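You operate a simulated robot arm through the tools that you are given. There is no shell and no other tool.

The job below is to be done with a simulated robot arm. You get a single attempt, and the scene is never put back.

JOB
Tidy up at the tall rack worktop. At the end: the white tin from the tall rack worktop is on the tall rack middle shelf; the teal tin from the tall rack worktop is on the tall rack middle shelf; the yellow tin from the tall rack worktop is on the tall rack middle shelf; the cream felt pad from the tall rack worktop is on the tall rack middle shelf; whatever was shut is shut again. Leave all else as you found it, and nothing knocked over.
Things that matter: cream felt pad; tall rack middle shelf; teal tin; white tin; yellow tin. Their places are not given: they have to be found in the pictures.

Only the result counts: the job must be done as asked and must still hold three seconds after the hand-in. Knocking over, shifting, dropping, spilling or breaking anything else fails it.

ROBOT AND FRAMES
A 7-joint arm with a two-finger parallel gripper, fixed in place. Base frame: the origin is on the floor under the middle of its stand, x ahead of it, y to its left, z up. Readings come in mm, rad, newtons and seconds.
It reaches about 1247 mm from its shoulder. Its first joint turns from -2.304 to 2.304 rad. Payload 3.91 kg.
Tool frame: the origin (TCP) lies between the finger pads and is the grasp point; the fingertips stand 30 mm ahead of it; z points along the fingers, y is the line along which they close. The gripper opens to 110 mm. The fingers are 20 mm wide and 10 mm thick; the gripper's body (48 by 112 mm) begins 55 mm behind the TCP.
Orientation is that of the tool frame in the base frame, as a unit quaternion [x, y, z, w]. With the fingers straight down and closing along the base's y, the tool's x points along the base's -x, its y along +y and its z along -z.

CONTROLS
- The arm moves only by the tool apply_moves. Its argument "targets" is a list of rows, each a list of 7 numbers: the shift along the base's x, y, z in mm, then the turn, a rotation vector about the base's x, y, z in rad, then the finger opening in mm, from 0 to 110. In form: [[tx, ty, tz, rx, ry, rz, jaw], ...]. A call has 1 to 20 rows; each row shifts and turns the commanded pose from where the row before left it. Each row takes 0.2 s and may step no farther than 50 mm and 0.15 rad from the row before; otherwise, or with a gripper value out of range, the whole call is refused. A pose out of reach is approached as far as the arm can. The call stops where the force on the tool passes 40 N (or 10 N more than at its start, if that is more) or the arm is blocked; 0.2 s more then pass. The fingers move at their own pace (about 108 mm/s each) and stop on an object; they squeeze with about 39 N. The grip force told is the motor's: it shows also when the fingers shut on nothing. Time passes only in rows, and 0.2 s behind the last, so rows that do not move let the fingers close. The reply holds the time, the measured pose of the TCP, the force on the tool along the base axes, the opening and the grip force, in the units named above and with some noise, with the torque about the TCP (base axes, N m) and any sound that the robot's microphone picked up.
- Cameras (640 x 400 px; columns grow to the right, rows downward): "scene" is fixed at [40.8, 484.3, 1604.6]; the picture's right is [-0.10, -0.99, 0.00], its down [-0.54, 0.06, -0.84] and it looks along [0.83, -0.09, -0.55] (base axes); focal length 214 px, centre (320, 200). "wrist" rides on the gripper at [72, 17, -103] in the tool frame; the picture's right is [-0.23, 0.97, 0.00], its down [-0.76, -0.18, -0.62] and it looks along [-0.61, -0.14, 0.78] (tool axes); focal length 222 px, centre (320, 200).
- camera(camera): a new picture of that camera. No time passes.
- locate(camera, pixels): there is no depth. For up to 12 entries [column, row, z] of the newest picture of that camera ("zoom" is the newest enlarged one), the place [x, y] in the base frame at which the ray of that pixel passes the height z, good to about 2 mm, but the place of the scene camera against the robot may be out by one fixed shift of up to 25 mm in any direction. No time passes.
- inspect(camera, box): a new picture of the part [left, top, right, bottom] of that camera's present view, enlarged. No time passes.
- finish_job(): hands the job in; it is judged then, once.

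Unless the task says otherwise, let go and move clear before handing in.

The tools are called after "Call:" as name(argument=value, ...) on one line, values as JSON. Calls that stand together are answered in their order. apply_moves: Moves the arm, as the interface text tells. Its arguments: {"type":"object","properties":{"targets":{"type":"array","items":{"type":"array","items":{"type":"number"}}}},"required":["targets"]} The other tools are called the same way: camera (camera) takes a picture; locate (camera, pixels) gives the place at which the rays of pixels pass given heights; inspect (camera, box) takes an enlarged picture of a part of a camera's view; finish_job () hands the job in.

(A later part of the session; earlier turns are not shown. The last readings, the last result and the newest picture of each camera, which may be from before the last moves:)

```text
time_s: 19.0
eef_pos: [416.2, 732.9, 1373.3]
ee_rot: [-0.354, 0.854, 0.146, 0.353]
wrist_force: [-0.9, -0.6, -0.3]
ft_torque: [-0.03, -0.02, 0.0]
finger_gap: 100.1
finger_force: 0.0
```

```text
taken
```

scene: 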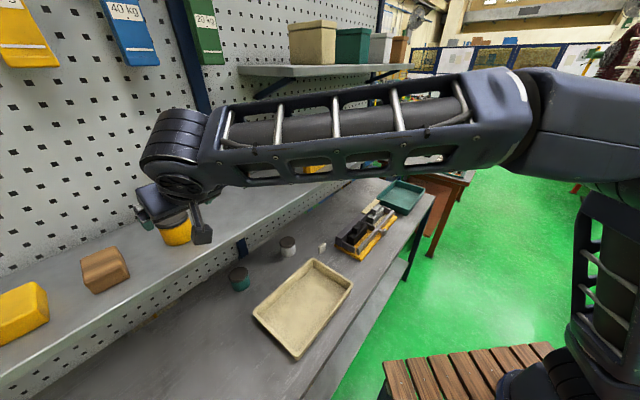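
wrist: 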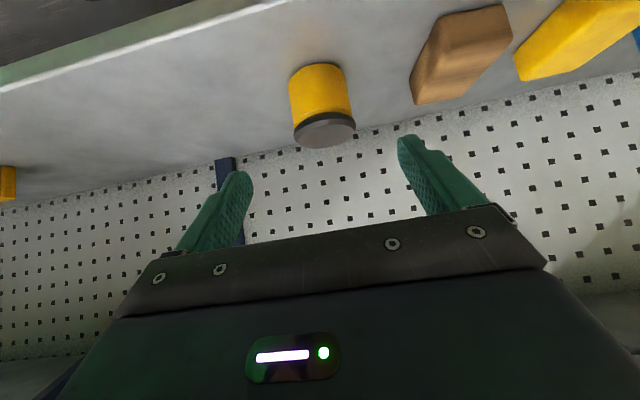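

The yellow tin is upright on the shelf at (323,105). Now the teal tin: I'll back out, shift along the rack and descend in front of the shelf to the tilted approach line.

Call:
apply_moves(targets=[[-31.2, -31.2, 0, 0, 0, 0, 110], [-31.2, -31.2, 0, 0, 0, 0, 110], [-31.2, -31.2, 0, 0, 0, 0, 110], [17.4, -17.4, -35.6, 0, 0, 0, 110], [17.4, -17.4, -35.6, 0, 0, 0, 110], [17.4, -17.4, -35.6, 0, 0, 0, 110], [17.4, -17.4, -35.6, 0, 0, 0, 110], [17.4, -17.4, -35.6, 0, 0, 0, 110], [0, 0, 0, 0, 0, 0, 110]])

Call:
camera(camera="wrist")

Call:
camera(camera="scene")

```text
time_s: 21.0
eef_pos: [411.1, 556.2, 1190.2]
ee_rot: [-0.354, 0.854, 0.146, 0.353]
wrist_force: [0.5, -0.5, -0.3]
ft_torque: [0.0, 0.0, 0.01]
finger_gap: 110.1
finger_force: 0.0
```

```text
taken
```

wrist: 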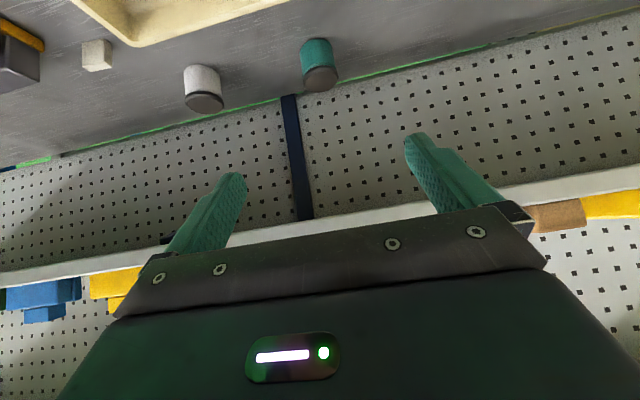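

```text
taken
```

scene: 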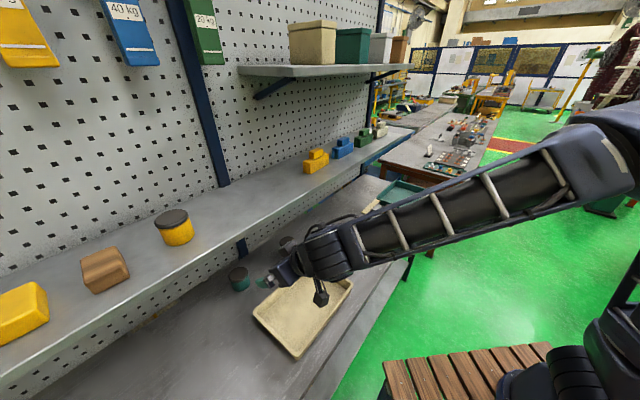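

The yellow tin stands upright on the shelf at scene (175,228). I'll move down the approach line most of the way toward the teal tin and re-measure it there.

Call:
apply_moves(targets=[[21, 21, -29.7, 0, 0, 0, 110], [21, 21, -29.7, 0, 0, 0, 110], [21, 21, -29.7, 0, 0, 0, 110], [21, 21, -29.7, 0, 0, 0, 110], [21, 21, -29.7, 0, 0, 0, 110], [15, 15, -21.2, 0, 0, 0, 110], [0, 0, 0, 0, 0, 0, 110]])

Call:
camera(camera="wrist")

Call:
camera(camera="scene")

Call:
inspect(camera="wrist", box=[240, 40, 400, 180])

```text
time_s: 22.6
eef_pos: [531.5, 674.5, 1022.6]
ee_rot: [-0.353, 0.854, 0.146, 0.354]
wrist_force: [-0.5, 0.2, -0.6]
ft_torque: [-0.02, 0.01, -0.01]
finger_gap: 110.2
finger_force: 0.1
```

```text
taken
```

wrist: 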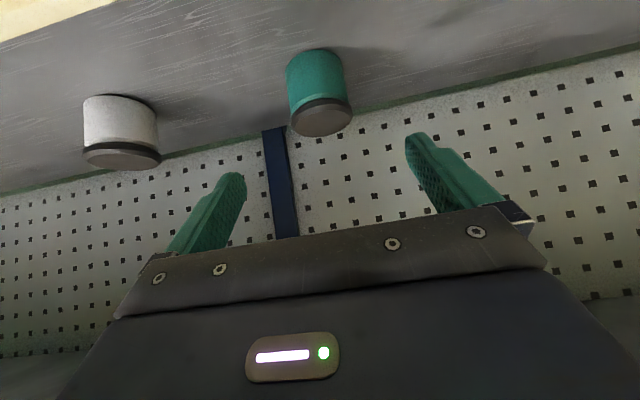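

```text
taken
```

scene: 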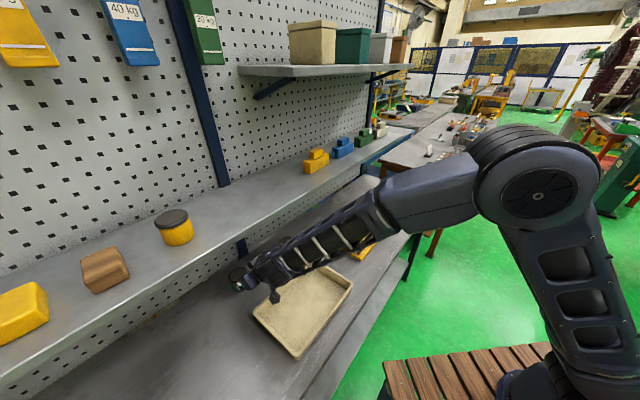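

```text
2.86 times, centred on (320, 110) of wrist
```

zoom: 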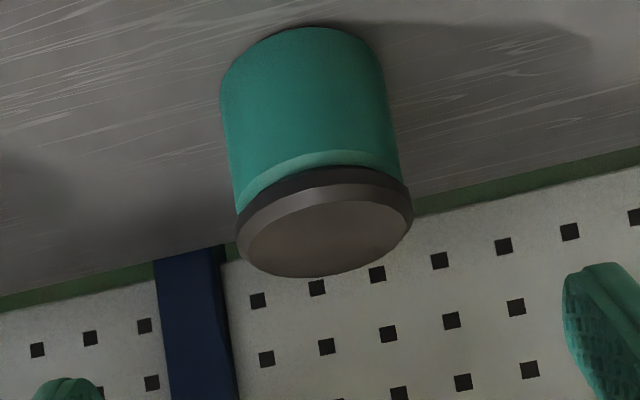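

I'll locate the teal lid centre (zoom (326,238)) at z≈930 and its near base edge (305,27) at z≈871.

Call:
locate(camera="zoom", pixels=[[326, 238, 925], [326, 238, 930], [326, 238, 935], [305, 27, 866], [305, 27, 871], [305, 27, 876], [238, 238, 928], [413, 208, 928], [221, 95, 871], [384, 75, 871]])

```text
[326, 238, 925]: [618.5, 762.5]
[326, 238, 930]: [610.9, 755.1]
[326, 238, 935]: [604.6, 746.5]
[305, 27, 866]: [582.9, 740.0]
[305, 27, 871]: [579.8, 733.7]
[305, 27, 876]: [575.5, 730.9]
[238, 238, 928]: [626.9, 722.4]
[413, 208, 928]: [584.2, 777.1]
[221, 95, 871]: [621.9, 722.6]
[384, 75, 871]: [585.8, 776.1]
```

Teal tin centre is ≈(611,755), which agrees with the earlier estimate. I'll slide in along the axis to z≈907.

Call:
apply_moves(targets=[[15.8, 16.2, -23.1, 0, 0, 0, 110], [15.8, 16.2, -23.1, 0, 0, 0, 110], [15.8, 16.2, -23.1, 0, 0, 0, 110], [15.8, 16.2, -23.1, 0, 0, 0, 110], [15.8, 16.2, -23.1, 0, 0, 0, 110], [0, 0, 0, 0, 0, 0, 110]])

Call:
camera(camera="wrist")

Call:
camera(camera="scene")

```text
time_s: 24.0
eef_pos: [609.9, 759.7, 907.9]
ee_rot: [-0.353, 0.853, 0.147, 0.354]
wrist_force: [0.1, -1.0, 0.1]
ft_torque: [-0.01, 0.02, -0.01]
finger_gap: 110.1
finger_force: 0.0
```

```text
taken
```

wrist: 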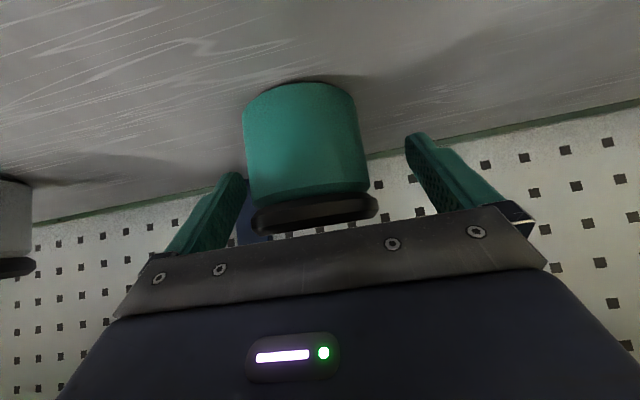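

```text
taken
```

scene: 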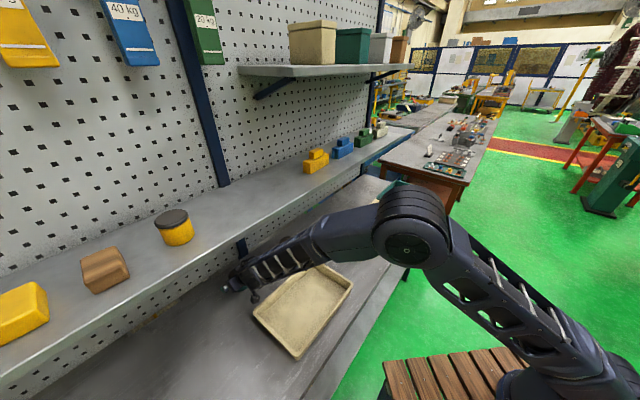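

The tin sits slightly left of centre between the fingers (243–370, against 253–378 for the yellow grasp). I'll nudge about 4 mm in +u, then close.

Call:
apply_moves(targets=[[2.8, -2.8, 0, 0, 0, 0, 110], [0, 0, 0, 0, 0, 0, 90], [0, 0, 0, 0, 0, 0, 50], [0, 0, 0, 0, 0, 0, 50], [0, 0, 0, 0, 0, 0, 50], [0, 0, 0, 0, 0, 0, 50]])

Call:
camera(camera="wrist")

```text
time_s: 25.4
eef_pos: [613.4, 755.0, 909.0]
ee_rot: [-0.353, 0.853, 0.146, 0.355]
wrist_force: [1.6, -0.3, 0.6]
ft_torque: [0.09, 0.03, -0.04]
finger_gap: 71.1
finger_force: 39.7
```

```text
taken
```

wrist: 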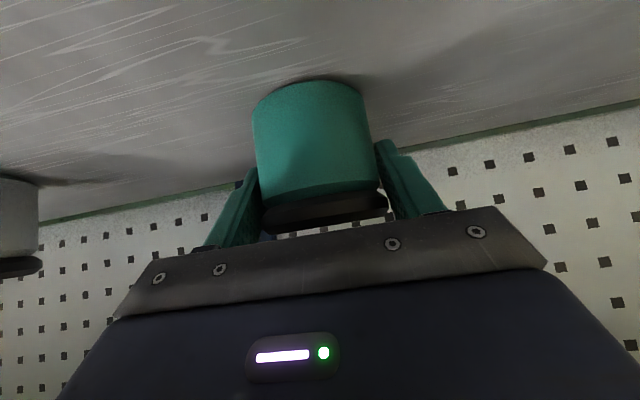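

Teal tin gripped (gap 71 mm, 40 N). I'll lift it slightly, then retreat along the approach line out from under the shelf.

Call:
apply_moves(targets=[[0, 0, 8, 0, 0, 0, 50], [0, 0, 12, 0, 0, 0, 50], [-14, -14, 19.8, 0, 0, 0, 50], [-21, -21, 29.7, 0, 0, 0, 50], [-21, -21, 29.7, 0, 0, 0, 50], [-21, -21, 29.7, 0, 0, 0, 50], [-21, -21, 29.7, 0, 0, 0, 50], [-21, -21, 29.7, 0, 0, 0, 50], [-21, -21, 29.7, 0, 0, 0, 50], [-21, -21, 20, 0, 0, 0, 50], [-21, -21, 20, 0, 0, 0, 50], [0, 0, 0, 0, 0, 0, 50]])

Call:
camera(camera="wrist")

Call:
camera(camera="scene")

```text
time_s: 28.0
eef_pos: [432.2, 568.6, 1164.3]
ee_rot: [-0.354, 0.854, 0.146, 0.353]
wrist_force: [1.0, 0.3, -3.1]
ft_torque: [-0.01, 0.0, 0.02]
finger_gap: 71.0
finger_force: 39.1
```

```text
taken
```

wrist: 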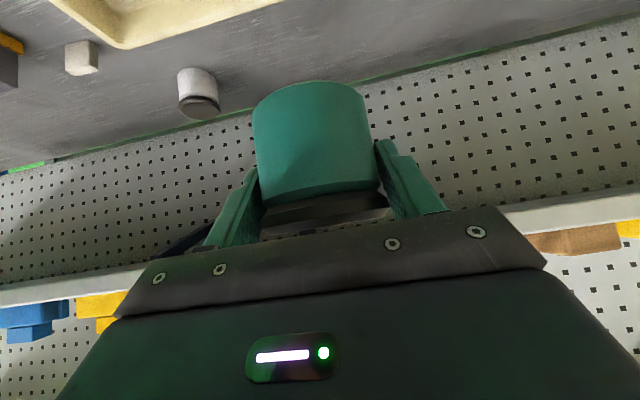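

```text
taken
```

scene: 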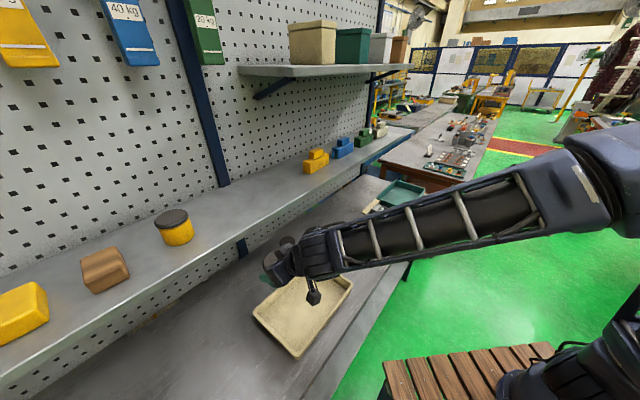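

Teal is clear of the shelf edge and held. I'll raise it to z≈1320, then move in over the shelf to u≈−100, n≈928.

Call:
apply_moves(targets=[[0, 0, 30, 0, 0, 0, 50], [0, 0, 42, 0, 0, 0, 50], [0, 0, 42, 0, 0, 0, 50], [0, 0, 42, 0, 0, 0, 50], [20, 20.6, 0, 0, 0, 0, 50], [31, 32, 0, 0, 0, 0, 50], [31, 32, 0, 0, 0, 0, 50], [31, 32, 0, 0, 0, 0, 50], [25, 26, 0, 0, 0, 0, 50], [15.3, 15.7, 0, 0, 0, 0, 50], [0, 0, 0, 0, 0, 0, 50]])

Call:
camera(camera="wrist")

Call:
camera(camera="scene")

```text
time_s: 30.4
eef_pos: [585.1, 728.4, 1322.7]
ee_rot: [-0.354, 0.853, 0.147, 0.354]
wrist_force: [-0.1, -0.7, -4.2]
ft_torque: [0.01, 0.03, 0.04]
finger_gap: 71.1
finger_force: 39.3
```

```text
taken
```

wrist: 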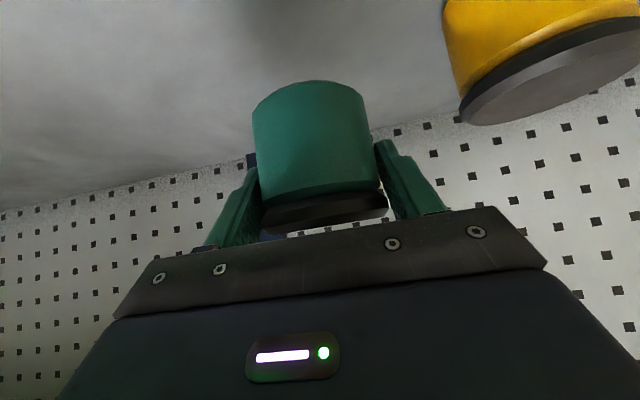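

```text
taken
```

scene: 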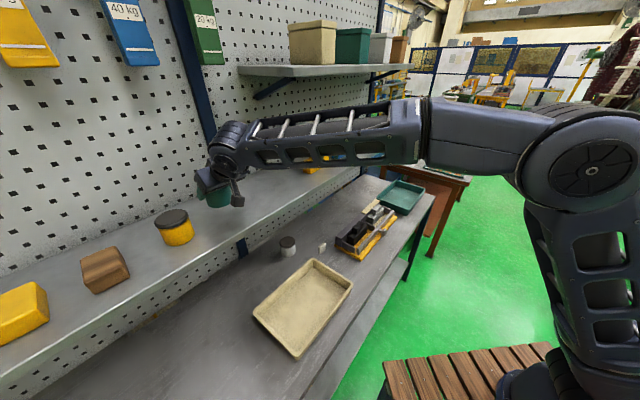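

The tin is over the shelf beside the yellow one. I'll lower it to just above contact, then step down gently.

Call:
apply_moves(targets=[[0, 0, -18, 0, 0, 0, 50], [0, 0, -14, 0, 0, 0, 50], [0, 0, -10, 0, 0, 0, 50], [0, 0, 0, 0, 0, 0, 50], [0, 0, -2, 0, 0, 0, 50], [0, 0, 0, 0, 0, 0, 50]])

```text
time_s: 31.8
eef_pos: [585.8, 726.9, 1276.1]
ee_rot: [-0.353, 0.853, 0.147, 0.355]
wrist_force: [-0.2, 0.5, -3.0]
ft_torque: [-0.04, -0.04, -0.01]
finger_gap: 71.5
finger_force: 39.1
```

No contact yet at z≈1276 (force still −3 N). I'll step down in 2 mm increments.

Call:
apply_moves(targets=[[0, 0, -2, 0, 0, 0, 50], [0, 0, 0, 0, 0, 0, 50]])

Call:
apply_moves(targets=[[0, 0, -1.5, 0, 0, 0, 50], [0, 0, 0, 0, 0, 0, 50]])

```text
time_s: 32.4
eef_pos: [584.8, 726.3, 1274.0]
ee_rot: [-0.353, 0.853, 0.147, 0.354]
wrist_force: [-0.3, -0.2, -5.1]
ft_torque: [-0.01, 0.0, 0.02]
finger_gap: 70.9
finger_force: 38.9
```

```text
time_s: 33.0
eef_pos: [583.5, 728.2, 1274.0]
ee_rot: [-0.353, 0.853, 0.147, 0.354]
wrist_force: [0.0, 0.3, -3.6]
ft_torque: [-0.01, 0.04, -0.01]
finger_gap: 70.9
finger_force: 38.6
```

Still no contact. I'll continue in small steps and look as I go.

Call:
apply_moves(targets=[[0, 0, -2, 0, 0, 0, 50], [0, 0, 0, 0, 0, 0, 50]])

Call:
camera(camera="wrist")

Call:
inspect(camera="scene", box=[140, 140, 280, 260])

```text
time_s: 33.6
eef_pos: [583.0, 728.2, 1272.8]
ee_rot: [-0.354, 0.852, 0.148, 0.356]
wrist_force: [1.0, -0.7, 16.6]
ft_torque: [-0.27, 0.49, 0.03]
finger_gap: 71.0
finger_force: 38.9
```

```text
taken
```

wrist: 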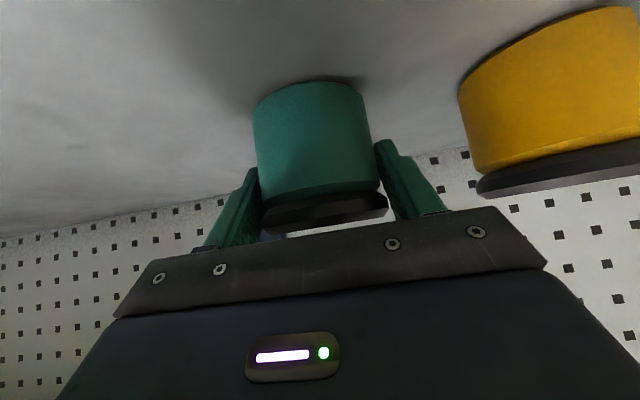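

```text
3.33 times, centred on (210, 200) of scene
```

zoom: 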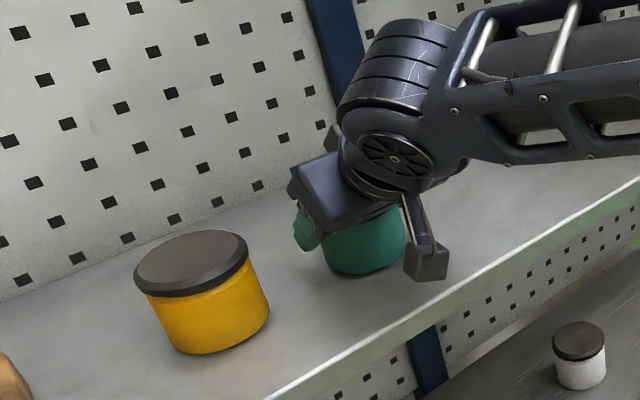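

Contact: the force jumped to +16.6 N at z≈1273. I'll ease up a little and open.

Call:
apply_moves(targets=[[0, 0, 1.2, 0, 0, 0, 50], [0, 0, 0, 0, 0, 0, 50], [0, 0, 0, 0, 0, 0, 74], [0, 0, 0, 0, 0, 0, 84], [0, 0, 0, 0, 0, 0, 92], [0, 0, 0, 0, 0, 0, 92]])

Call:
camera(camera="wrist")

```text
time_s: 35.0
eef_pos: [582.5, 727.1, 1273.4]
ee_rot: [-0.353, 0.854, 0.146, 0.354]
wrist_force: [-1.1, 0.1, 0.2]
ft_torque: [0.0, 0.0, 0.0]
finger_gap: 92.0
finger_force: 0.1
```

```text
taken
```

wrist: 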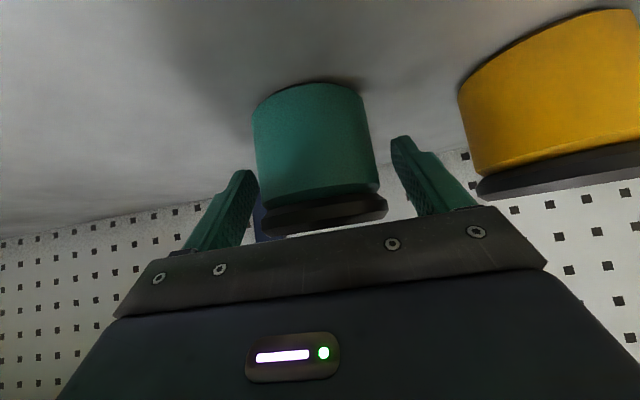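

Teal is released and standing. I'll retreat, back out, and go over to the felt pad side (u≈+235) for a look.

Call:
apply_moves(targets=[[-12, -12, 17, 0, 0, 0, 92], [-22, -22, 31, 0, 0, 0, 92], [-22, -22, 31, 0, 0, 0, 92], [-30, -30, 0, 0, 0, 0, 92], [-30, -30, 0, 0, 0, 0, 92], [-30, -30, 0, 0, 0, 0, 92], [-30, -30, 0, 0, 0, 0, 92], [0, 0, 0, 0, 0, 0, 92]])

Call:
camera(camera="wrist")

Call:
camera(camera="scene")

```text
time_s: 36.8
eef_pos: [407.5, 550.7, 1351.1]
ee_rot: [-0.354, 0.854, 0.146, 0.353]
wrist_force: [-0.8, -0.4, 0.2]
ft_torque: [-0.02, 0.01, 0.01]
finger_gap: 92.0
finger_force: 0.0
```

```text
taken
```

wrist: 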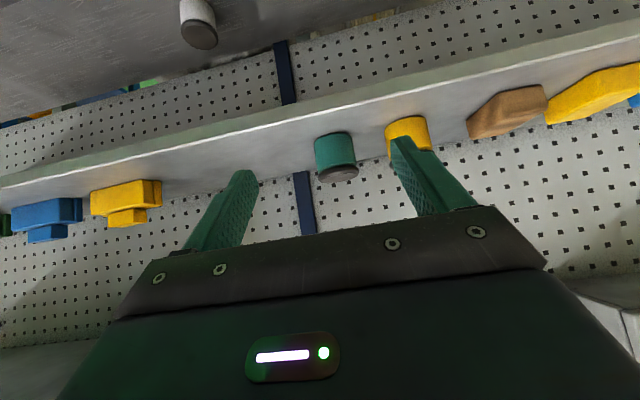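

```text
taken
```

scene: 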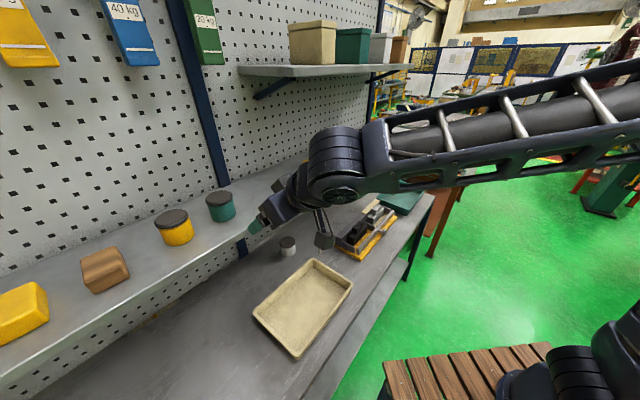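

Both tins stand on the shelf. I'll move along to the felt pad, ending in front of it at about u=235, n=640, z=1130.

Call:
apply_moves(targets=[[23.5, -29.3, -24.6, 0, 0, 0, 92], [23.5, -29.3, -24.6, 0, 0, 0, 92], [23.5, -29.3, -24.6, 0, 0, 0, 92], [23.5, -29.3, -24.6, 0, 0, 0, 92], [23.5, -29.3, -24.6, 0, 0, 0, 92], [23.5, -29.3, -24.6, 0, 0, 0, 92], [23.5, -29.3, -24.6, 0, 0, 0, 92], [23.5, -29.3, -24.6, 0, 0, 0, 92], [23.5, -29.3, -24.6, 0, 0, 0, 92], [0, 0, 0, 0, 0, 0, 92]])

Call:
camera(camera="wrist")

Call:
camera(camera="scene")

Call:
inspect(camera="wrist", box=[160, 0, 480, 200])

```text
time_s: 39.0
eef_pos: [621.4, 287.6, 1127.7]
ee_rot: [-0.353, 0.854, 0.147, 0.354]
wrist_force: [-0.2, 0.4, -0.9]
ft_torque: [-0.02, 0.0, 0.02]
finger_gap: 91.9
finger_force: 0.0
```

```text
taken
```

wrist: 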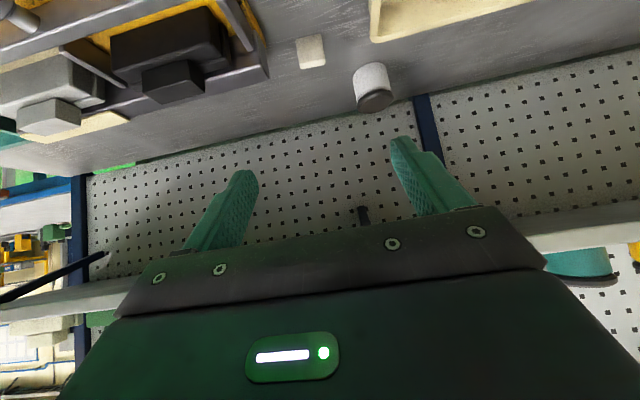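

```text
taken
```

scene: 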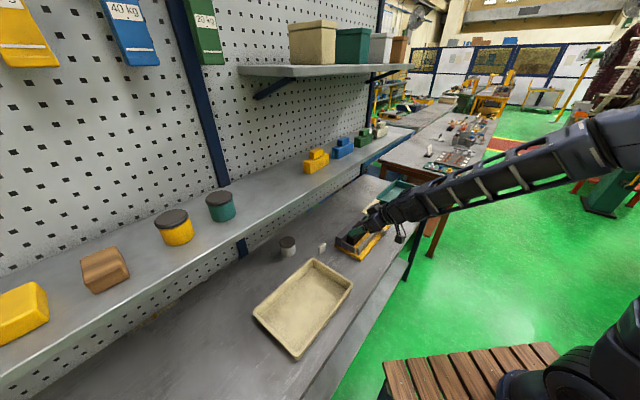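

```text
2.00 times, centred on (320, 100) of wrist
```

zoom: 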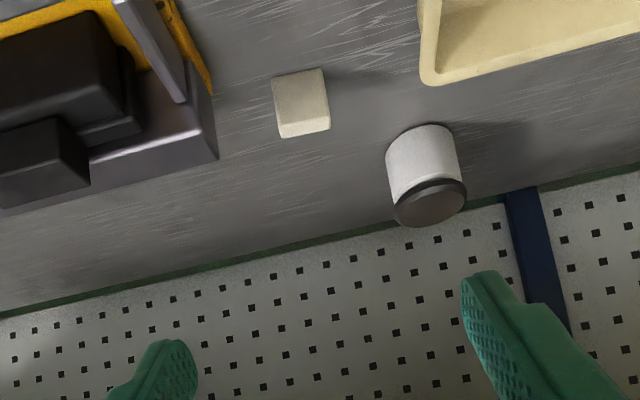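

The pad is near (310,51) in the wrist view, with the vise block to its left and the white tin to its right. I'll zoom in to measure the pad's corners and the vise clearance.

Call:
inspect(camera="wrist", box=[260, 15, 360, 85])

```text
5.71 times, centred on (310, 50) of wrist
```

zoom: 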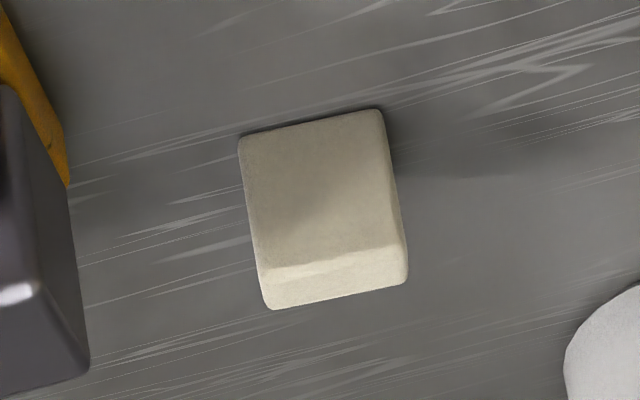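

Call:
locate(camera="zoom", pixels=[[238, 138, 871], [382, 110, 871], [260, 268, 900], [260, 268, 910], [260, 268, 920], [398, 238, 910], [272, 308, 900], [272, 308, 910], [272, 308, 920], [406, 282, 910], [90, 360, 930], [568, 360, 871]])

```text
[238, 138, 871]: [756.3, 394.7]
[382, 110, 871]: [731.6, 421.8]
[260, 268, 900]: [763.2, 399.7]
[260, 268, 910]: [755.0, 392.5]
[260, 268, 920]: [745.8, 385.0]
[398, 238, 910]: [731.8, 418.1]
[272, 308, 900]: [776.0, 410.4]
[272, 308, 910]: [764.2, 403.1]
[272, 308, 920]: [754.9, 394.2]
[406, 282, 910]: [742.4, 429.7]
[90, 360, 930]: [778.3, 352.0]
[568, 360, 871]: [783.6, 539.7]
```

The pad is a thin upright slab about 37 mm wide (u 219–256), 12 mm thick (n 814–827) and 38 mm tall (z 871–909). I'll check the vise's near side and height, since the gripper body passes close to it.

Call:
locate(camera="zoom", pixels=[[66, 186, 871], [66, 186, 880], [90, 362, 900], [90, 362, 910], [90, 362, 920], [90, 362, 930], [90, 362, 940], [35, 288, 920], [35, 288, 940]])

Call:
inspect(camera="wrist", box=[160, 0, 280, 100])

Call:
inspect(camera="scene", box=[300, 190, 420, 265])

```text
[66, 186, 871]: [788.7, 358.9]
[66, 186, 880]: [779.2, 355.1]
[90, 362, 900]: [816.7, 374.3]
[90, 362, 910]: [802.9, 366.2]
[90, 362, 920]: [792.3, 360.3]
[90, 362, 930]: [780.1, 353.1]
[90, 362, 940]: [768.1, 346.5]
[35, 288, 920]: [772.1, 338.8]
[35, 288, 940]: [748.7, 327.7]
```

```text
4.00 times, centred on (220, 50) of wrist
```

zoom: 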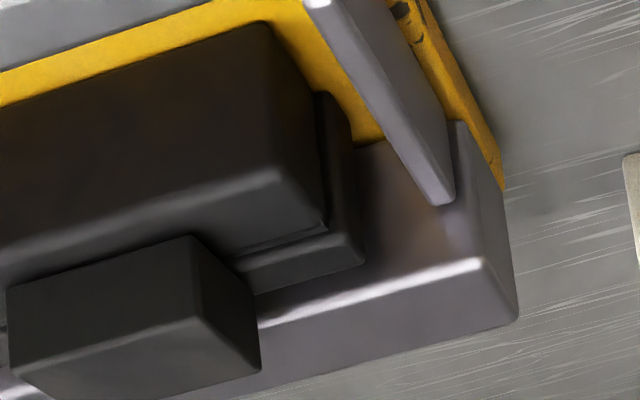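

```text
5.33 times, centred on (360, 228) of scene
```

zoom: 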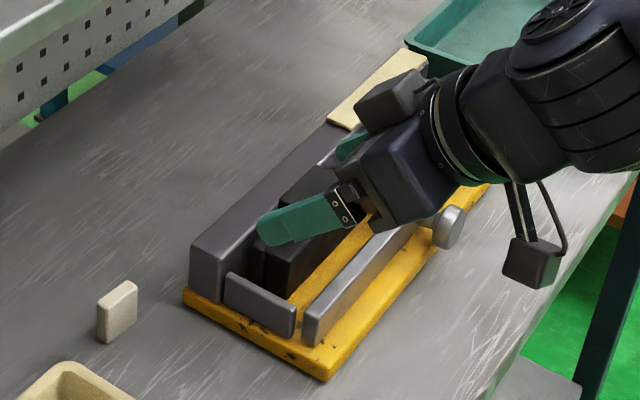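

The vise's near side is at u≈304 and its back jaw top is ≈920, so there's about 11 mm of side clearance for the gripper body. I'll narrow the jaws to 62 mm and descend to 80 mm short of the grasp.

Call:
apply_moves(targets=[[0, 0, -30, 0, 0, 0, 62], [0, 0, -30, 0, 0, 0, 62], [19.35, 18.9, -26.9, 0, 0, 0, 62], [19.35, 18.9, -26.9, 0, 0, 0, 62], [19.35, 18.9, -26.9, 0, 0, 0, 62], [19.35, 18.9, -26.9, 0, 0, 0, 62], [0, 0, 0, 0, 0, 0, 62]])

Call:
camera(camera="wrist")

Call:
inspect(camera="wrist", box=[220, 60, 420, 200])

Call:
inspect(camera="scene", box=[260, 190, 420, 290])

```text
time_s: 40.6
eef_pos: [698.4, 365.1, 962.4]
ee_rot: [-0.353, 0.853, 0.147, 0.354]
wrist_force: [-0.7, -0.4, -0.8]
ft_torque: [0.02, 0.01, 0.0]
finger_gap: 61.8
finger_force: 0.1
```

```text
taken
```

wrist: 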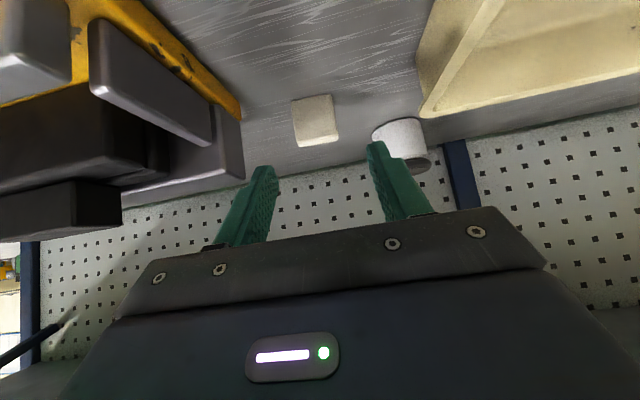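

```text
2.86 times, centred on (320, 130) of wrist
```

zoom: 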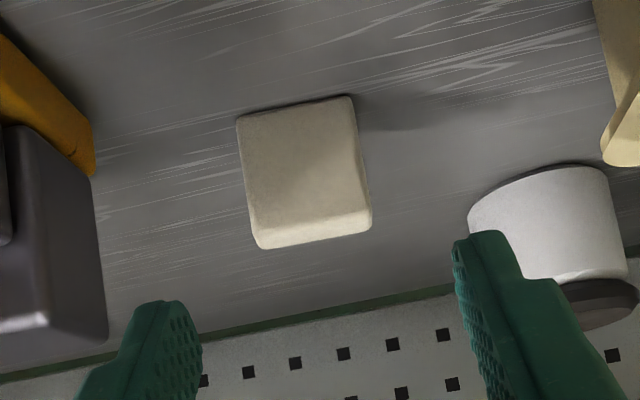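

```text
4.00 times, centred on (340, 240) of scene
```

zoom: 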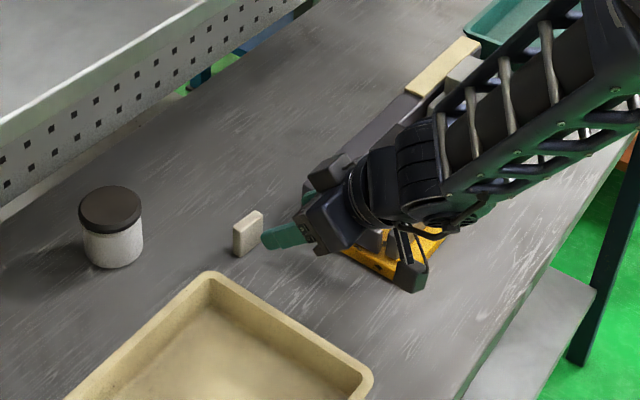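

I'll re-locate the pad's base front corners from this closer view.

Call:
locate(camera="zoom", pixels=[[236, 120, 871], [350, 97, 871], [252, 226, 909], [368, 205, 909], [262, 248, 909], [370, 226, 909], [108, 335, 920], [95, 175, 871], [470, 212, 871], [470, 212, 885]])

```text
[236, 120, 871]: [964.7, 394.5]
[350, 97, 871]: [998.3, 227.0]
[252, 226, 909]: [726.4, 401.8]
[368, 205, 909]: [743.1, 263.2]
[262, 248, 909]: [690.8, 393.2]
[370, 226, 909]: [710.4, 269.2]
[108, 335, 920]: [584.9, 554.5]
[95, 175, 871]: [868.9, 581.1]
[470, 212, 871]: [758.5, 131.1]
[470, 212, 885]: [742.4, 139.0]
```

That zoom was the scene one, so I'll redo it with wrist pixel coordinates.

Call:
locate(camera="wrist", pixels=[[290.6, 102, 871], [330.5, 94, 871], [296, 138, 909], [336.8, 131, 909], [299.7, 146.8, 909], [337.5, 139.1, 909], [245.8, 177, 920], [241, 121, 871], [372.5, 134, 900]])

```text
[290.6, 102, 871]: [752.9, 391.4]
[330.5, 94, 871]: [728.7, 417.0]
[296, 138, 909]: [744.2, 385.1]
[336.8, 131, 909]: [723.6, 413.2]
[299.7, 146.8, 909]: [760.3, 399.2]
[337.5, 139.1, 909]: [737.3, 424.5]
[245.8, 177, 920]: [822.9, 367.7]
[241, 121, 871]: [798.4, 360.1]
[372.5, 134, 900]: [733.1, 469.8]
```

The pad is centred at about n=818.5, u=238, with its top at ≈907. I'll slide in so the fingertips straddle it with TCP z≈903.

Call:
apply_moves(targets=[[13.2, 12.1, -19.8, 0, 0, 0, 62], [13.2, 12.1, -19.8, 0, 0, 0, 62], [13.1, 12, -19.2, 0, 0, 0, 62], [0, 0, 0, 0, 0, 0, 62]])

Call:
camera(camera="wrist")

Call:
inspect(camera="wrist", box=[220, 90, 420, 230])

Call:
inspect(camera="scene", box=[280, 210, 380, 280])

```text
time_s: 41.6
eef_pos: [735.1, 402.6, 901.2]
ee_rot: [-0.352, 0.854, 0.146, 0.354]
wrist_force: [0.5, -0.4, -0.4]
ft_torque: [0.0, -0.02, -0.03]
finger_gap: 61.9
finger_force: 0.1
```

```text
taken
```

wrist: 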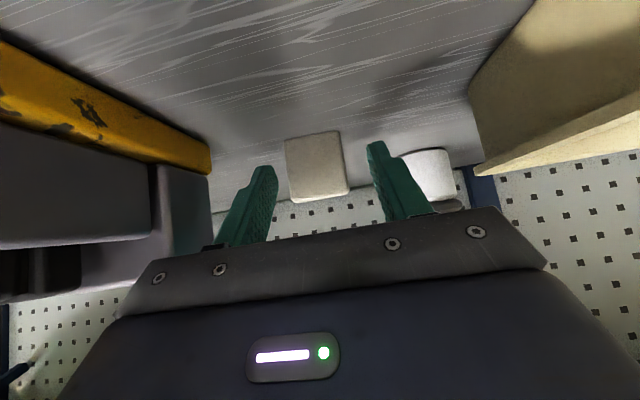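

```text
2.86 times, centred on (320, 160) of wrist
```

zoom: 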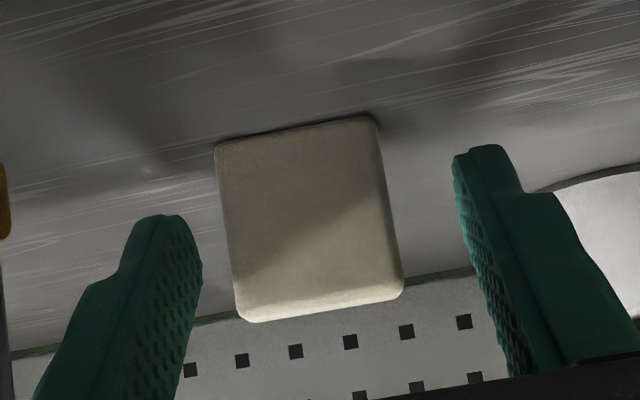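

```text
5.71 times, centred on (330, 245) of scene
```

zoom: 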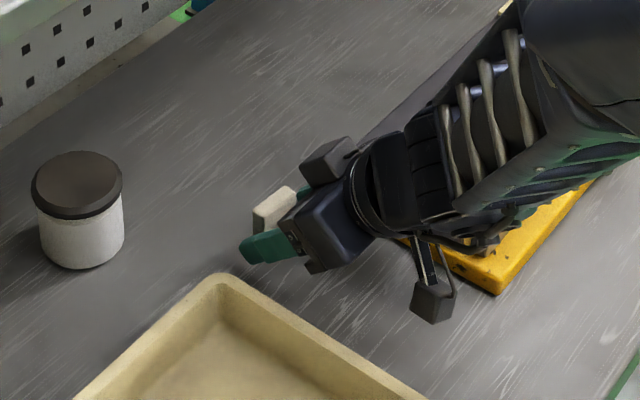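

The pad sits between the fingertips with some margin on both sides. I'll take a tighter scene zoom to confirm the fingertips really overlap it in depth before closing.

Call:
inspect(camera="scene", box=[300, 225, 348, 255])

Call:
locate(camera="wrist", pixels=[[284, 140.5, 871], [340, 130.5, 871], [304.5, 203, 905], [349, 192, 905], [304.5, 203, 910], [349, 192, 910]])

```text
13.33 times, centred on (324, 240) of scene
```

zoom: 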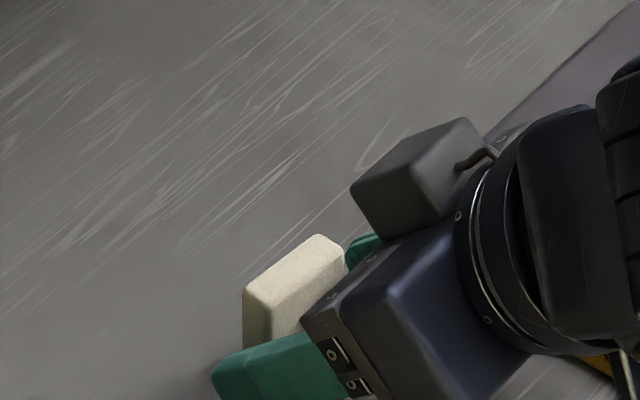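

```text
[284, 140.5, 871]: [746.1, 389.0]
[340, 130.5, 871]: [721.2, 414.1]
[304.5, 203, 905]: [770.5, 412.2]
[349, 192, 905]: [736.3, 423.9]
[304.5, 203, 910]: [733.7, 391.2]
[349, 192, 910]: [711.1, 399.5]
```

Comparing views, the worktop is nearer z≈866 and the pad's centre is at n≈823. I'll advance about 7 mm and go down 1.5 mm so the fingertips cover the pad's edges properly, then close.

Call:
apply_moves(targets=[[5, 5, -1.5, 0, 0, 0, 62], [0, 0, 0, 0, 0, 0, 62]])

Call:
camera(camera="wrist")

Call:
inspect(camera="scene", box=[294, 231, 342, 261])

```text
time_s: 42.2
eef_pos: [740.5, 406.3, 900.2]
ee_rot: [-0.354, 0.854, 0.147, 0.353]
wrist_force: [0.0, 0.3, -0.6]
ft_torque: [0.02, 0.04, 0.01]
finger_gap: 61.9
finger_force: 0.0
```

```text
taken
```

wrist: 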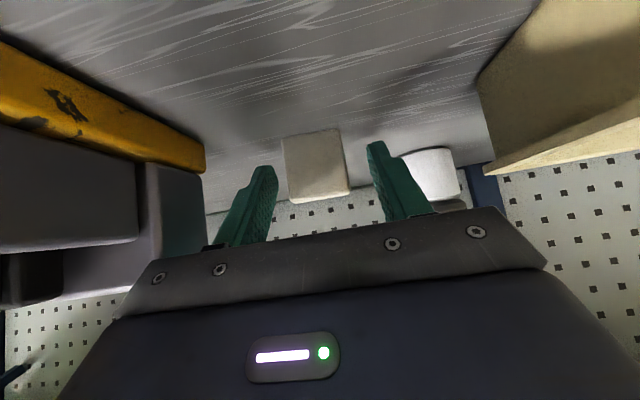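

```text
13.33 times, centred on (318, 246) of scene
```

zoom: 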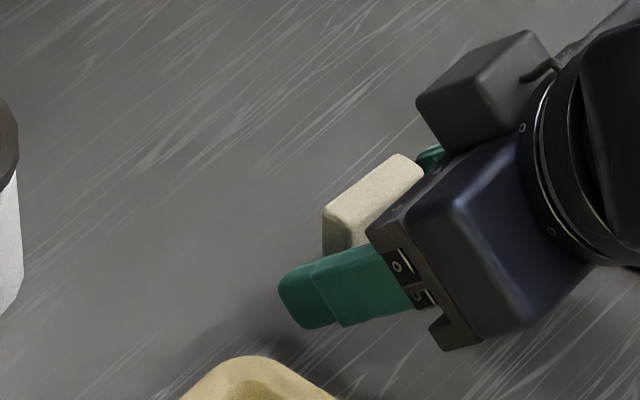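

Now the fingertips cover the pad's full thickness at mid-height. I'll close gently.

Call:
apply_moves(targets=[[0, 0, 0, 0, 0, 0, 50], [0, 0, 0, 0, 0, 0, 42], [0, 0, 0, 0, 0, 0, 36], [0, 0, 0, 0, 0, 0, 30], [0, 0, 0, 0, 0, 0, 25], [0, 0, 0, 0, 0, 0, 25]])

Call:
camera(camera="wrist")

Call:
inspect(camera="scene", box=[294, 231, 342, 261])

```text
time_s: 43.6
eef_pos: [740.1, 406.0, 900.4]
ee_rot: [-0.354, 0.853, 0.147, 0.354]
wrist_force: [-0.5, -0.3, 0.2]
ft_torque: [0.02, -0.01, -0.01]
finger_gap: 37.7
finger_force: 39.2
```

```text
taken
```

wrist: 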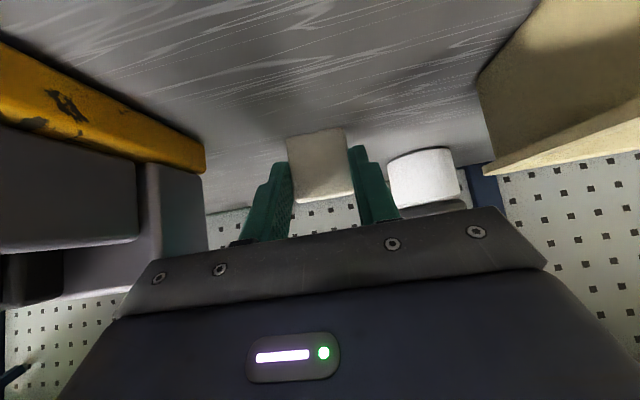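

```text
13.33 times, centred on (318, 246) of scene
```

zoom: 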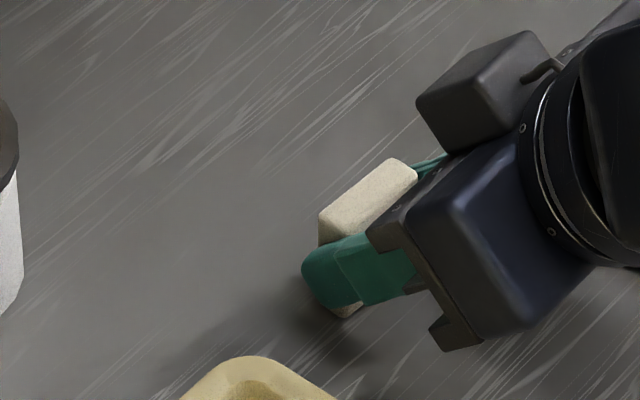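

Pad gripped (gap 37.7 mm, 39 N). I'll lift it slightly and check that it comes up without rotating.

Call:
apply_moves(targets=[[0, 0, 5, 0, 0, 0, 25], [-3, -3, 14, 0, 0, 0, 25], [-14, -14, 19.8, 0, 0, 0, 25], [0, 0, 0, 0, 0, 0, 25]])

Call:
camera(camera="wrist")

```text
time_s: 44.6
eef_pos: [724.3, 387.7, 938.4]
ee_rot: [-0.354, 0.853, 0.147, 0.354]
wrist_force: [0.0, 0.8, 0.1]
ft_torque: [0.04, -0.02, -0.01]
finger_gap: 37.4
finger_force: 38.9
```

```text
taken
```

wrist: 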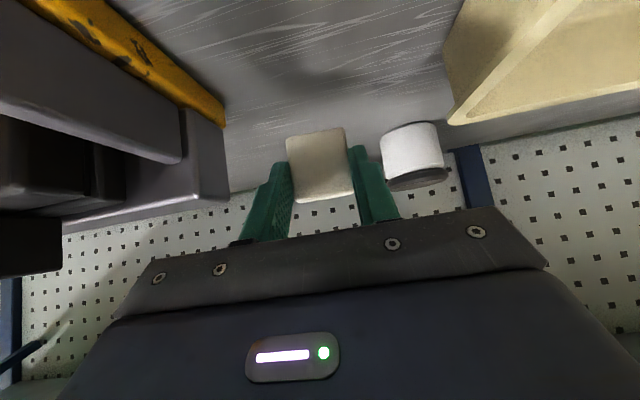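

The pad came up unchanged in the grip. I'll continue out along the line, then up and across toward u≈115 in front of the shelf.

Call:
apply_moves(targets=[[-21, -21, 29.7, 0, 0, 0, 25], [-21, -21, 29.7, 0, 0, 0, 25], [-21, -21, 29.7, 0, 0, 0, 25], [-21, -21, 29.7, 0, 0, 0, 25], [-21, -21, 29.7, 0, 0, 0, 25], [-14.5, 14.5, 37.2, 0, 0, 0, 25], [-14.5, 14.5, 37.2, 0, 0, 0, 25], [-14.5, 14.5, 37.2, 0, 0, 0, 25], [-14.5, 14.5, 37.2, 0, 0, 0, 25], [-14.5, 14.5, 37.2, 0, 0, 0, 25], [-14.5, 14.5, 37.2, 0, 0, 0, 25], [0, 0, 0, 0, 0, 0, 25]])

Call:
camera(camera="wrist")

Call:
camera(camera="scene")

```text
time_s: 47.2
eef_pos: [532.6, 367.6, 1312.8]
ee_rot: [-0.353, 0.853, 0.147, 0.355]
wrist_force: [-0.4, -0.4, 0.3]
ft_torque: [-0.02, -0.02, 0.02]
finger_gap: 38.2
finger_force: 38.7
```

```text
taken
```

wrist: 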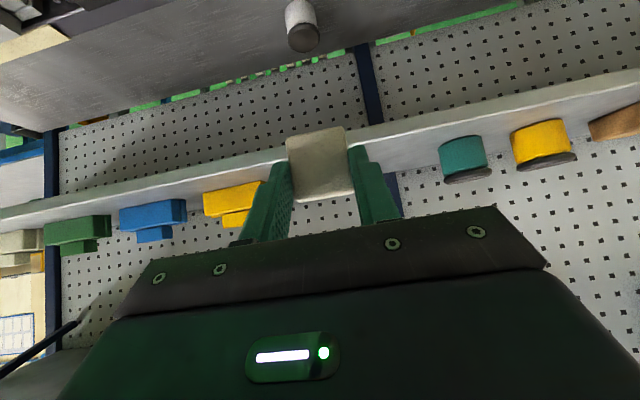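

```text
taken
```

scene: 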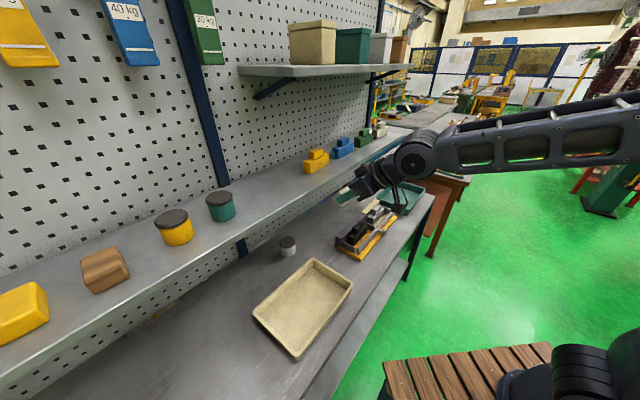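

The pad is held in front of the shelf at u≈117, with clear shelf behind it between the teal tin and the yellow weights. I'll carry it in to n≈892.

Call:
apply_moves(targets=[[25, 25.5, 0, 0, 0, 0, 25], [31, 32, 0, 0, 0, 0, 25], [31, 32, 0, 0, 0, 0, 25], [31, 32, 0, 0, 0, 0, 25], [31, 32, 0, 0, 0, 0, 25], [29, 29.5, 0, 0, 0, 0, 25], [0, 0, -15, 0, 0, 0, 25], [0, 0, -15, 0, 0, 0, 25], [0, 0, 0, 0, 0, 0, 25]])

Call:
camera(camera="wrist")

Call:
camera(camera="scene")

```text
time_s: 49.2
eef_pos: [711.2, 553.3, 1283.8]
ee_rot: [-0.354, 0.853, 0.147, 0.354]
wrist_force: [-0.5, -0.1, 0.4]
ft_torque: [-0.03, 0.0, -0.02]
finger_gap: 37.9
finger_force: 38.7
```

```text
taken
```

wrist: 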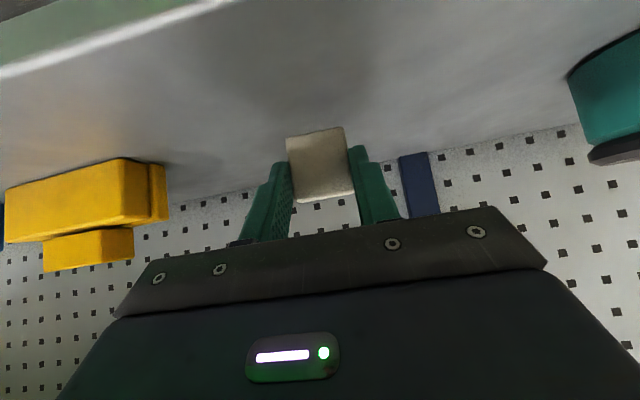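

```text
taken
```

scene: 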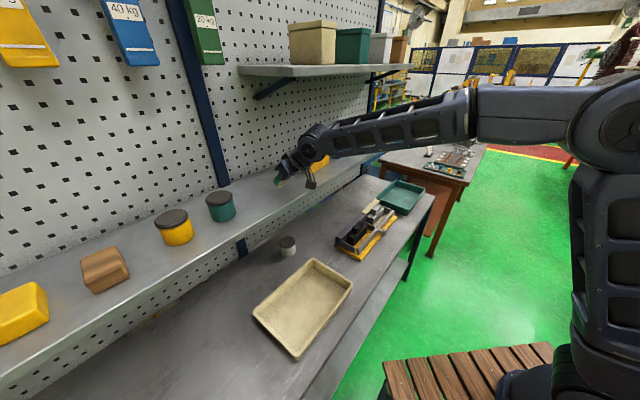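

The pad is over clear shelf, with the weights to the left and the teal tin to the right. I'll lower to about 1269, then creep.

Call:
apply_moves(targets=[[0, 0, -8, 0, 0, 0, 25], [0, 0, -6, 0, 0, 0, 25], [0, 0, 0, 0, 0, 0, 25]])

Call:
apply_moves(targets=[[0, 0, -1.5, 0, 0, 0, 25], [0, 0, 0, 0, 0, 0, 25]])

Call:
apply_moves(targets=[[0, 0, -1.5, 0, 0, 0, 25], [0, 0, 0, 0, 0, 0, 25]])

```text
time_s: 50.0
eef_pos: [709.8, 552.7, 1269.3]
ee_rot: [-0.354, 0.853, 0.147, 0.353]
wrist_force: [-0.9, -0.1, 0.5]
ft_torque: [0.01, 0.01, 0.0]
finger_gap: 37.9
finger_force: 38.8
```

```text
time_s: 50.6
eef_pos: [709.2, 553.0, 1267.3]
ee_rot: [-0.353, 0.853, 0.147, 0.354]
wrist_force: [0.2, -0.3, 0.6]
ft_torque: [0.01, -0.02, 0.0]
finger_gap: 37.8
finger_force: 39.0
```

```text
time_s: 51.2
eef_pos: [710.3, 553.0, 1265.4]
ee_rot: [-0.354, 0.853, 0.147, 0.354]
wrist_force: [-0.6, 0.0, 2.3]
ft_torque: [0.06, -0.04, -0.03]
finger_gap: 37.7
finger_force: 39.0
```

The force is 2.3 N at z≈1265, so first contact is likely. I'll press half a millimetre more and look.

Call:
apply_moves(targets=[[0, 0, -0.6, 0, 0, 0, 25], [0, 0, 0, 0, 0, 0, 25]])

Call:
inspect(camera="wrist", box=[220, 90, 420, 230])

Call:
inspect(camera="scene", box=[260, 150, 340, 205])

```text
time_s: 51.8
eef_pos: [710.3, 552.2, 1266.8]
ee_rot: [-0.353, 0.853, 0.147, 0.354]
wrist_force: [-1.7, 1.5, 1.2]
ft_torque: [0.05, 0.01, 0.04]
finger_gap: 37.6
finger_force: 39.8
```

```text
2.86 times, centred on (320, 160) of wrist
```

zoom: 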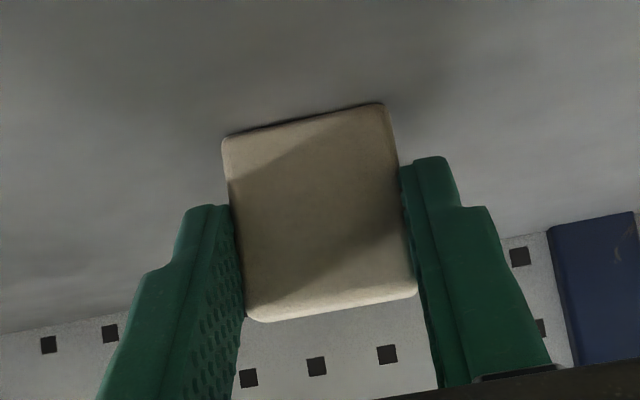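

```text
7.27 times, centred on (300, 178) of scene
```

zoom: 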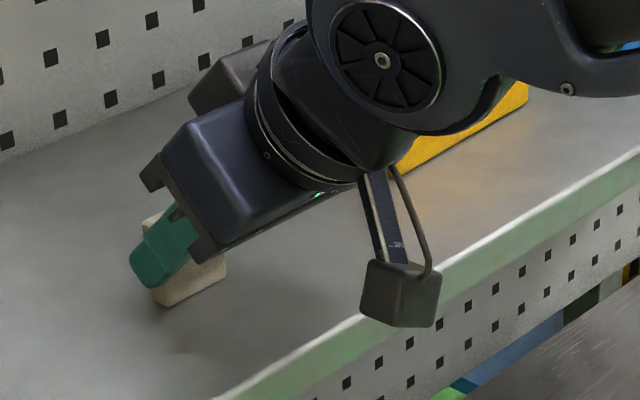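

The pad's orientation in the grip is unchanged, and contact is still ambiguous. I'll step down 1 mm more and read the force.

Call:
apply_moves(targets=[[0, 0, -1, 0, 0, 0, 25], [0, 0, 0, 0, 0, 0, 25]])

```text
time_s: 52.4
eef_pos: [710.7, 553.3, 1266.0]
ee_rot: [-0.354, 0.853, 0.147, 0.355]
wrist_force: [0.1, 0.5, 11.6]
ft_torque: [0.16, -0.14, 0.04]
finger_gap: 37.9
finger_force: 38.8
```

Firm contact now (11.6 N). I'll ease up 0.8 mm and open the fingers.

Call:
apply_moves(targets=[[0, 0, 0.8, 0, 0, 0, 25], [0, 0, 0, 0, 0, 0, 25], [0, 0, 0, 0, 0, 0, 40], [0, 0, 0, 0, 0, 0, 46], [0, 0, 0, 0, 0, 0, 54], [0, 0, 0, 0, 0, 0, 62], [0, 0, 0, 0, 0, 0, 62]])

Call:
inspect(camera="wrist", box=[220, 90, 420, 230])

```text
time_s: 54.0
eef_pos: [710.9, 552.3, 1264.3]
ee_rot: [-0.353, 0.853, 0.147, 0.355]
wrist_force: [0.0, 0.1, -0.3]
ft_torque: [0.02, -0.02, 0.03]
finger_gap: 62.0
finger_force: 0.1
```

```text
2.86 times, centred on (320, 160) of wrist
```

zoom: 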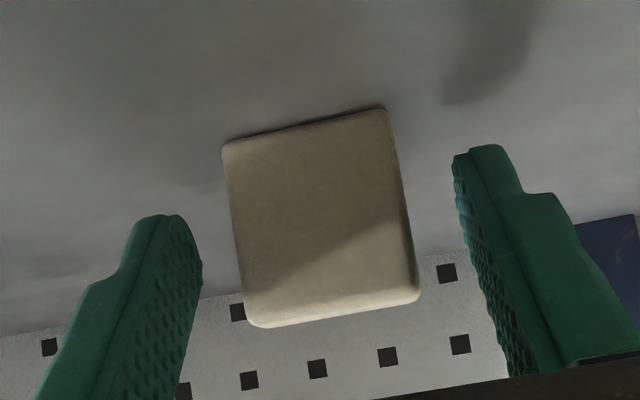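

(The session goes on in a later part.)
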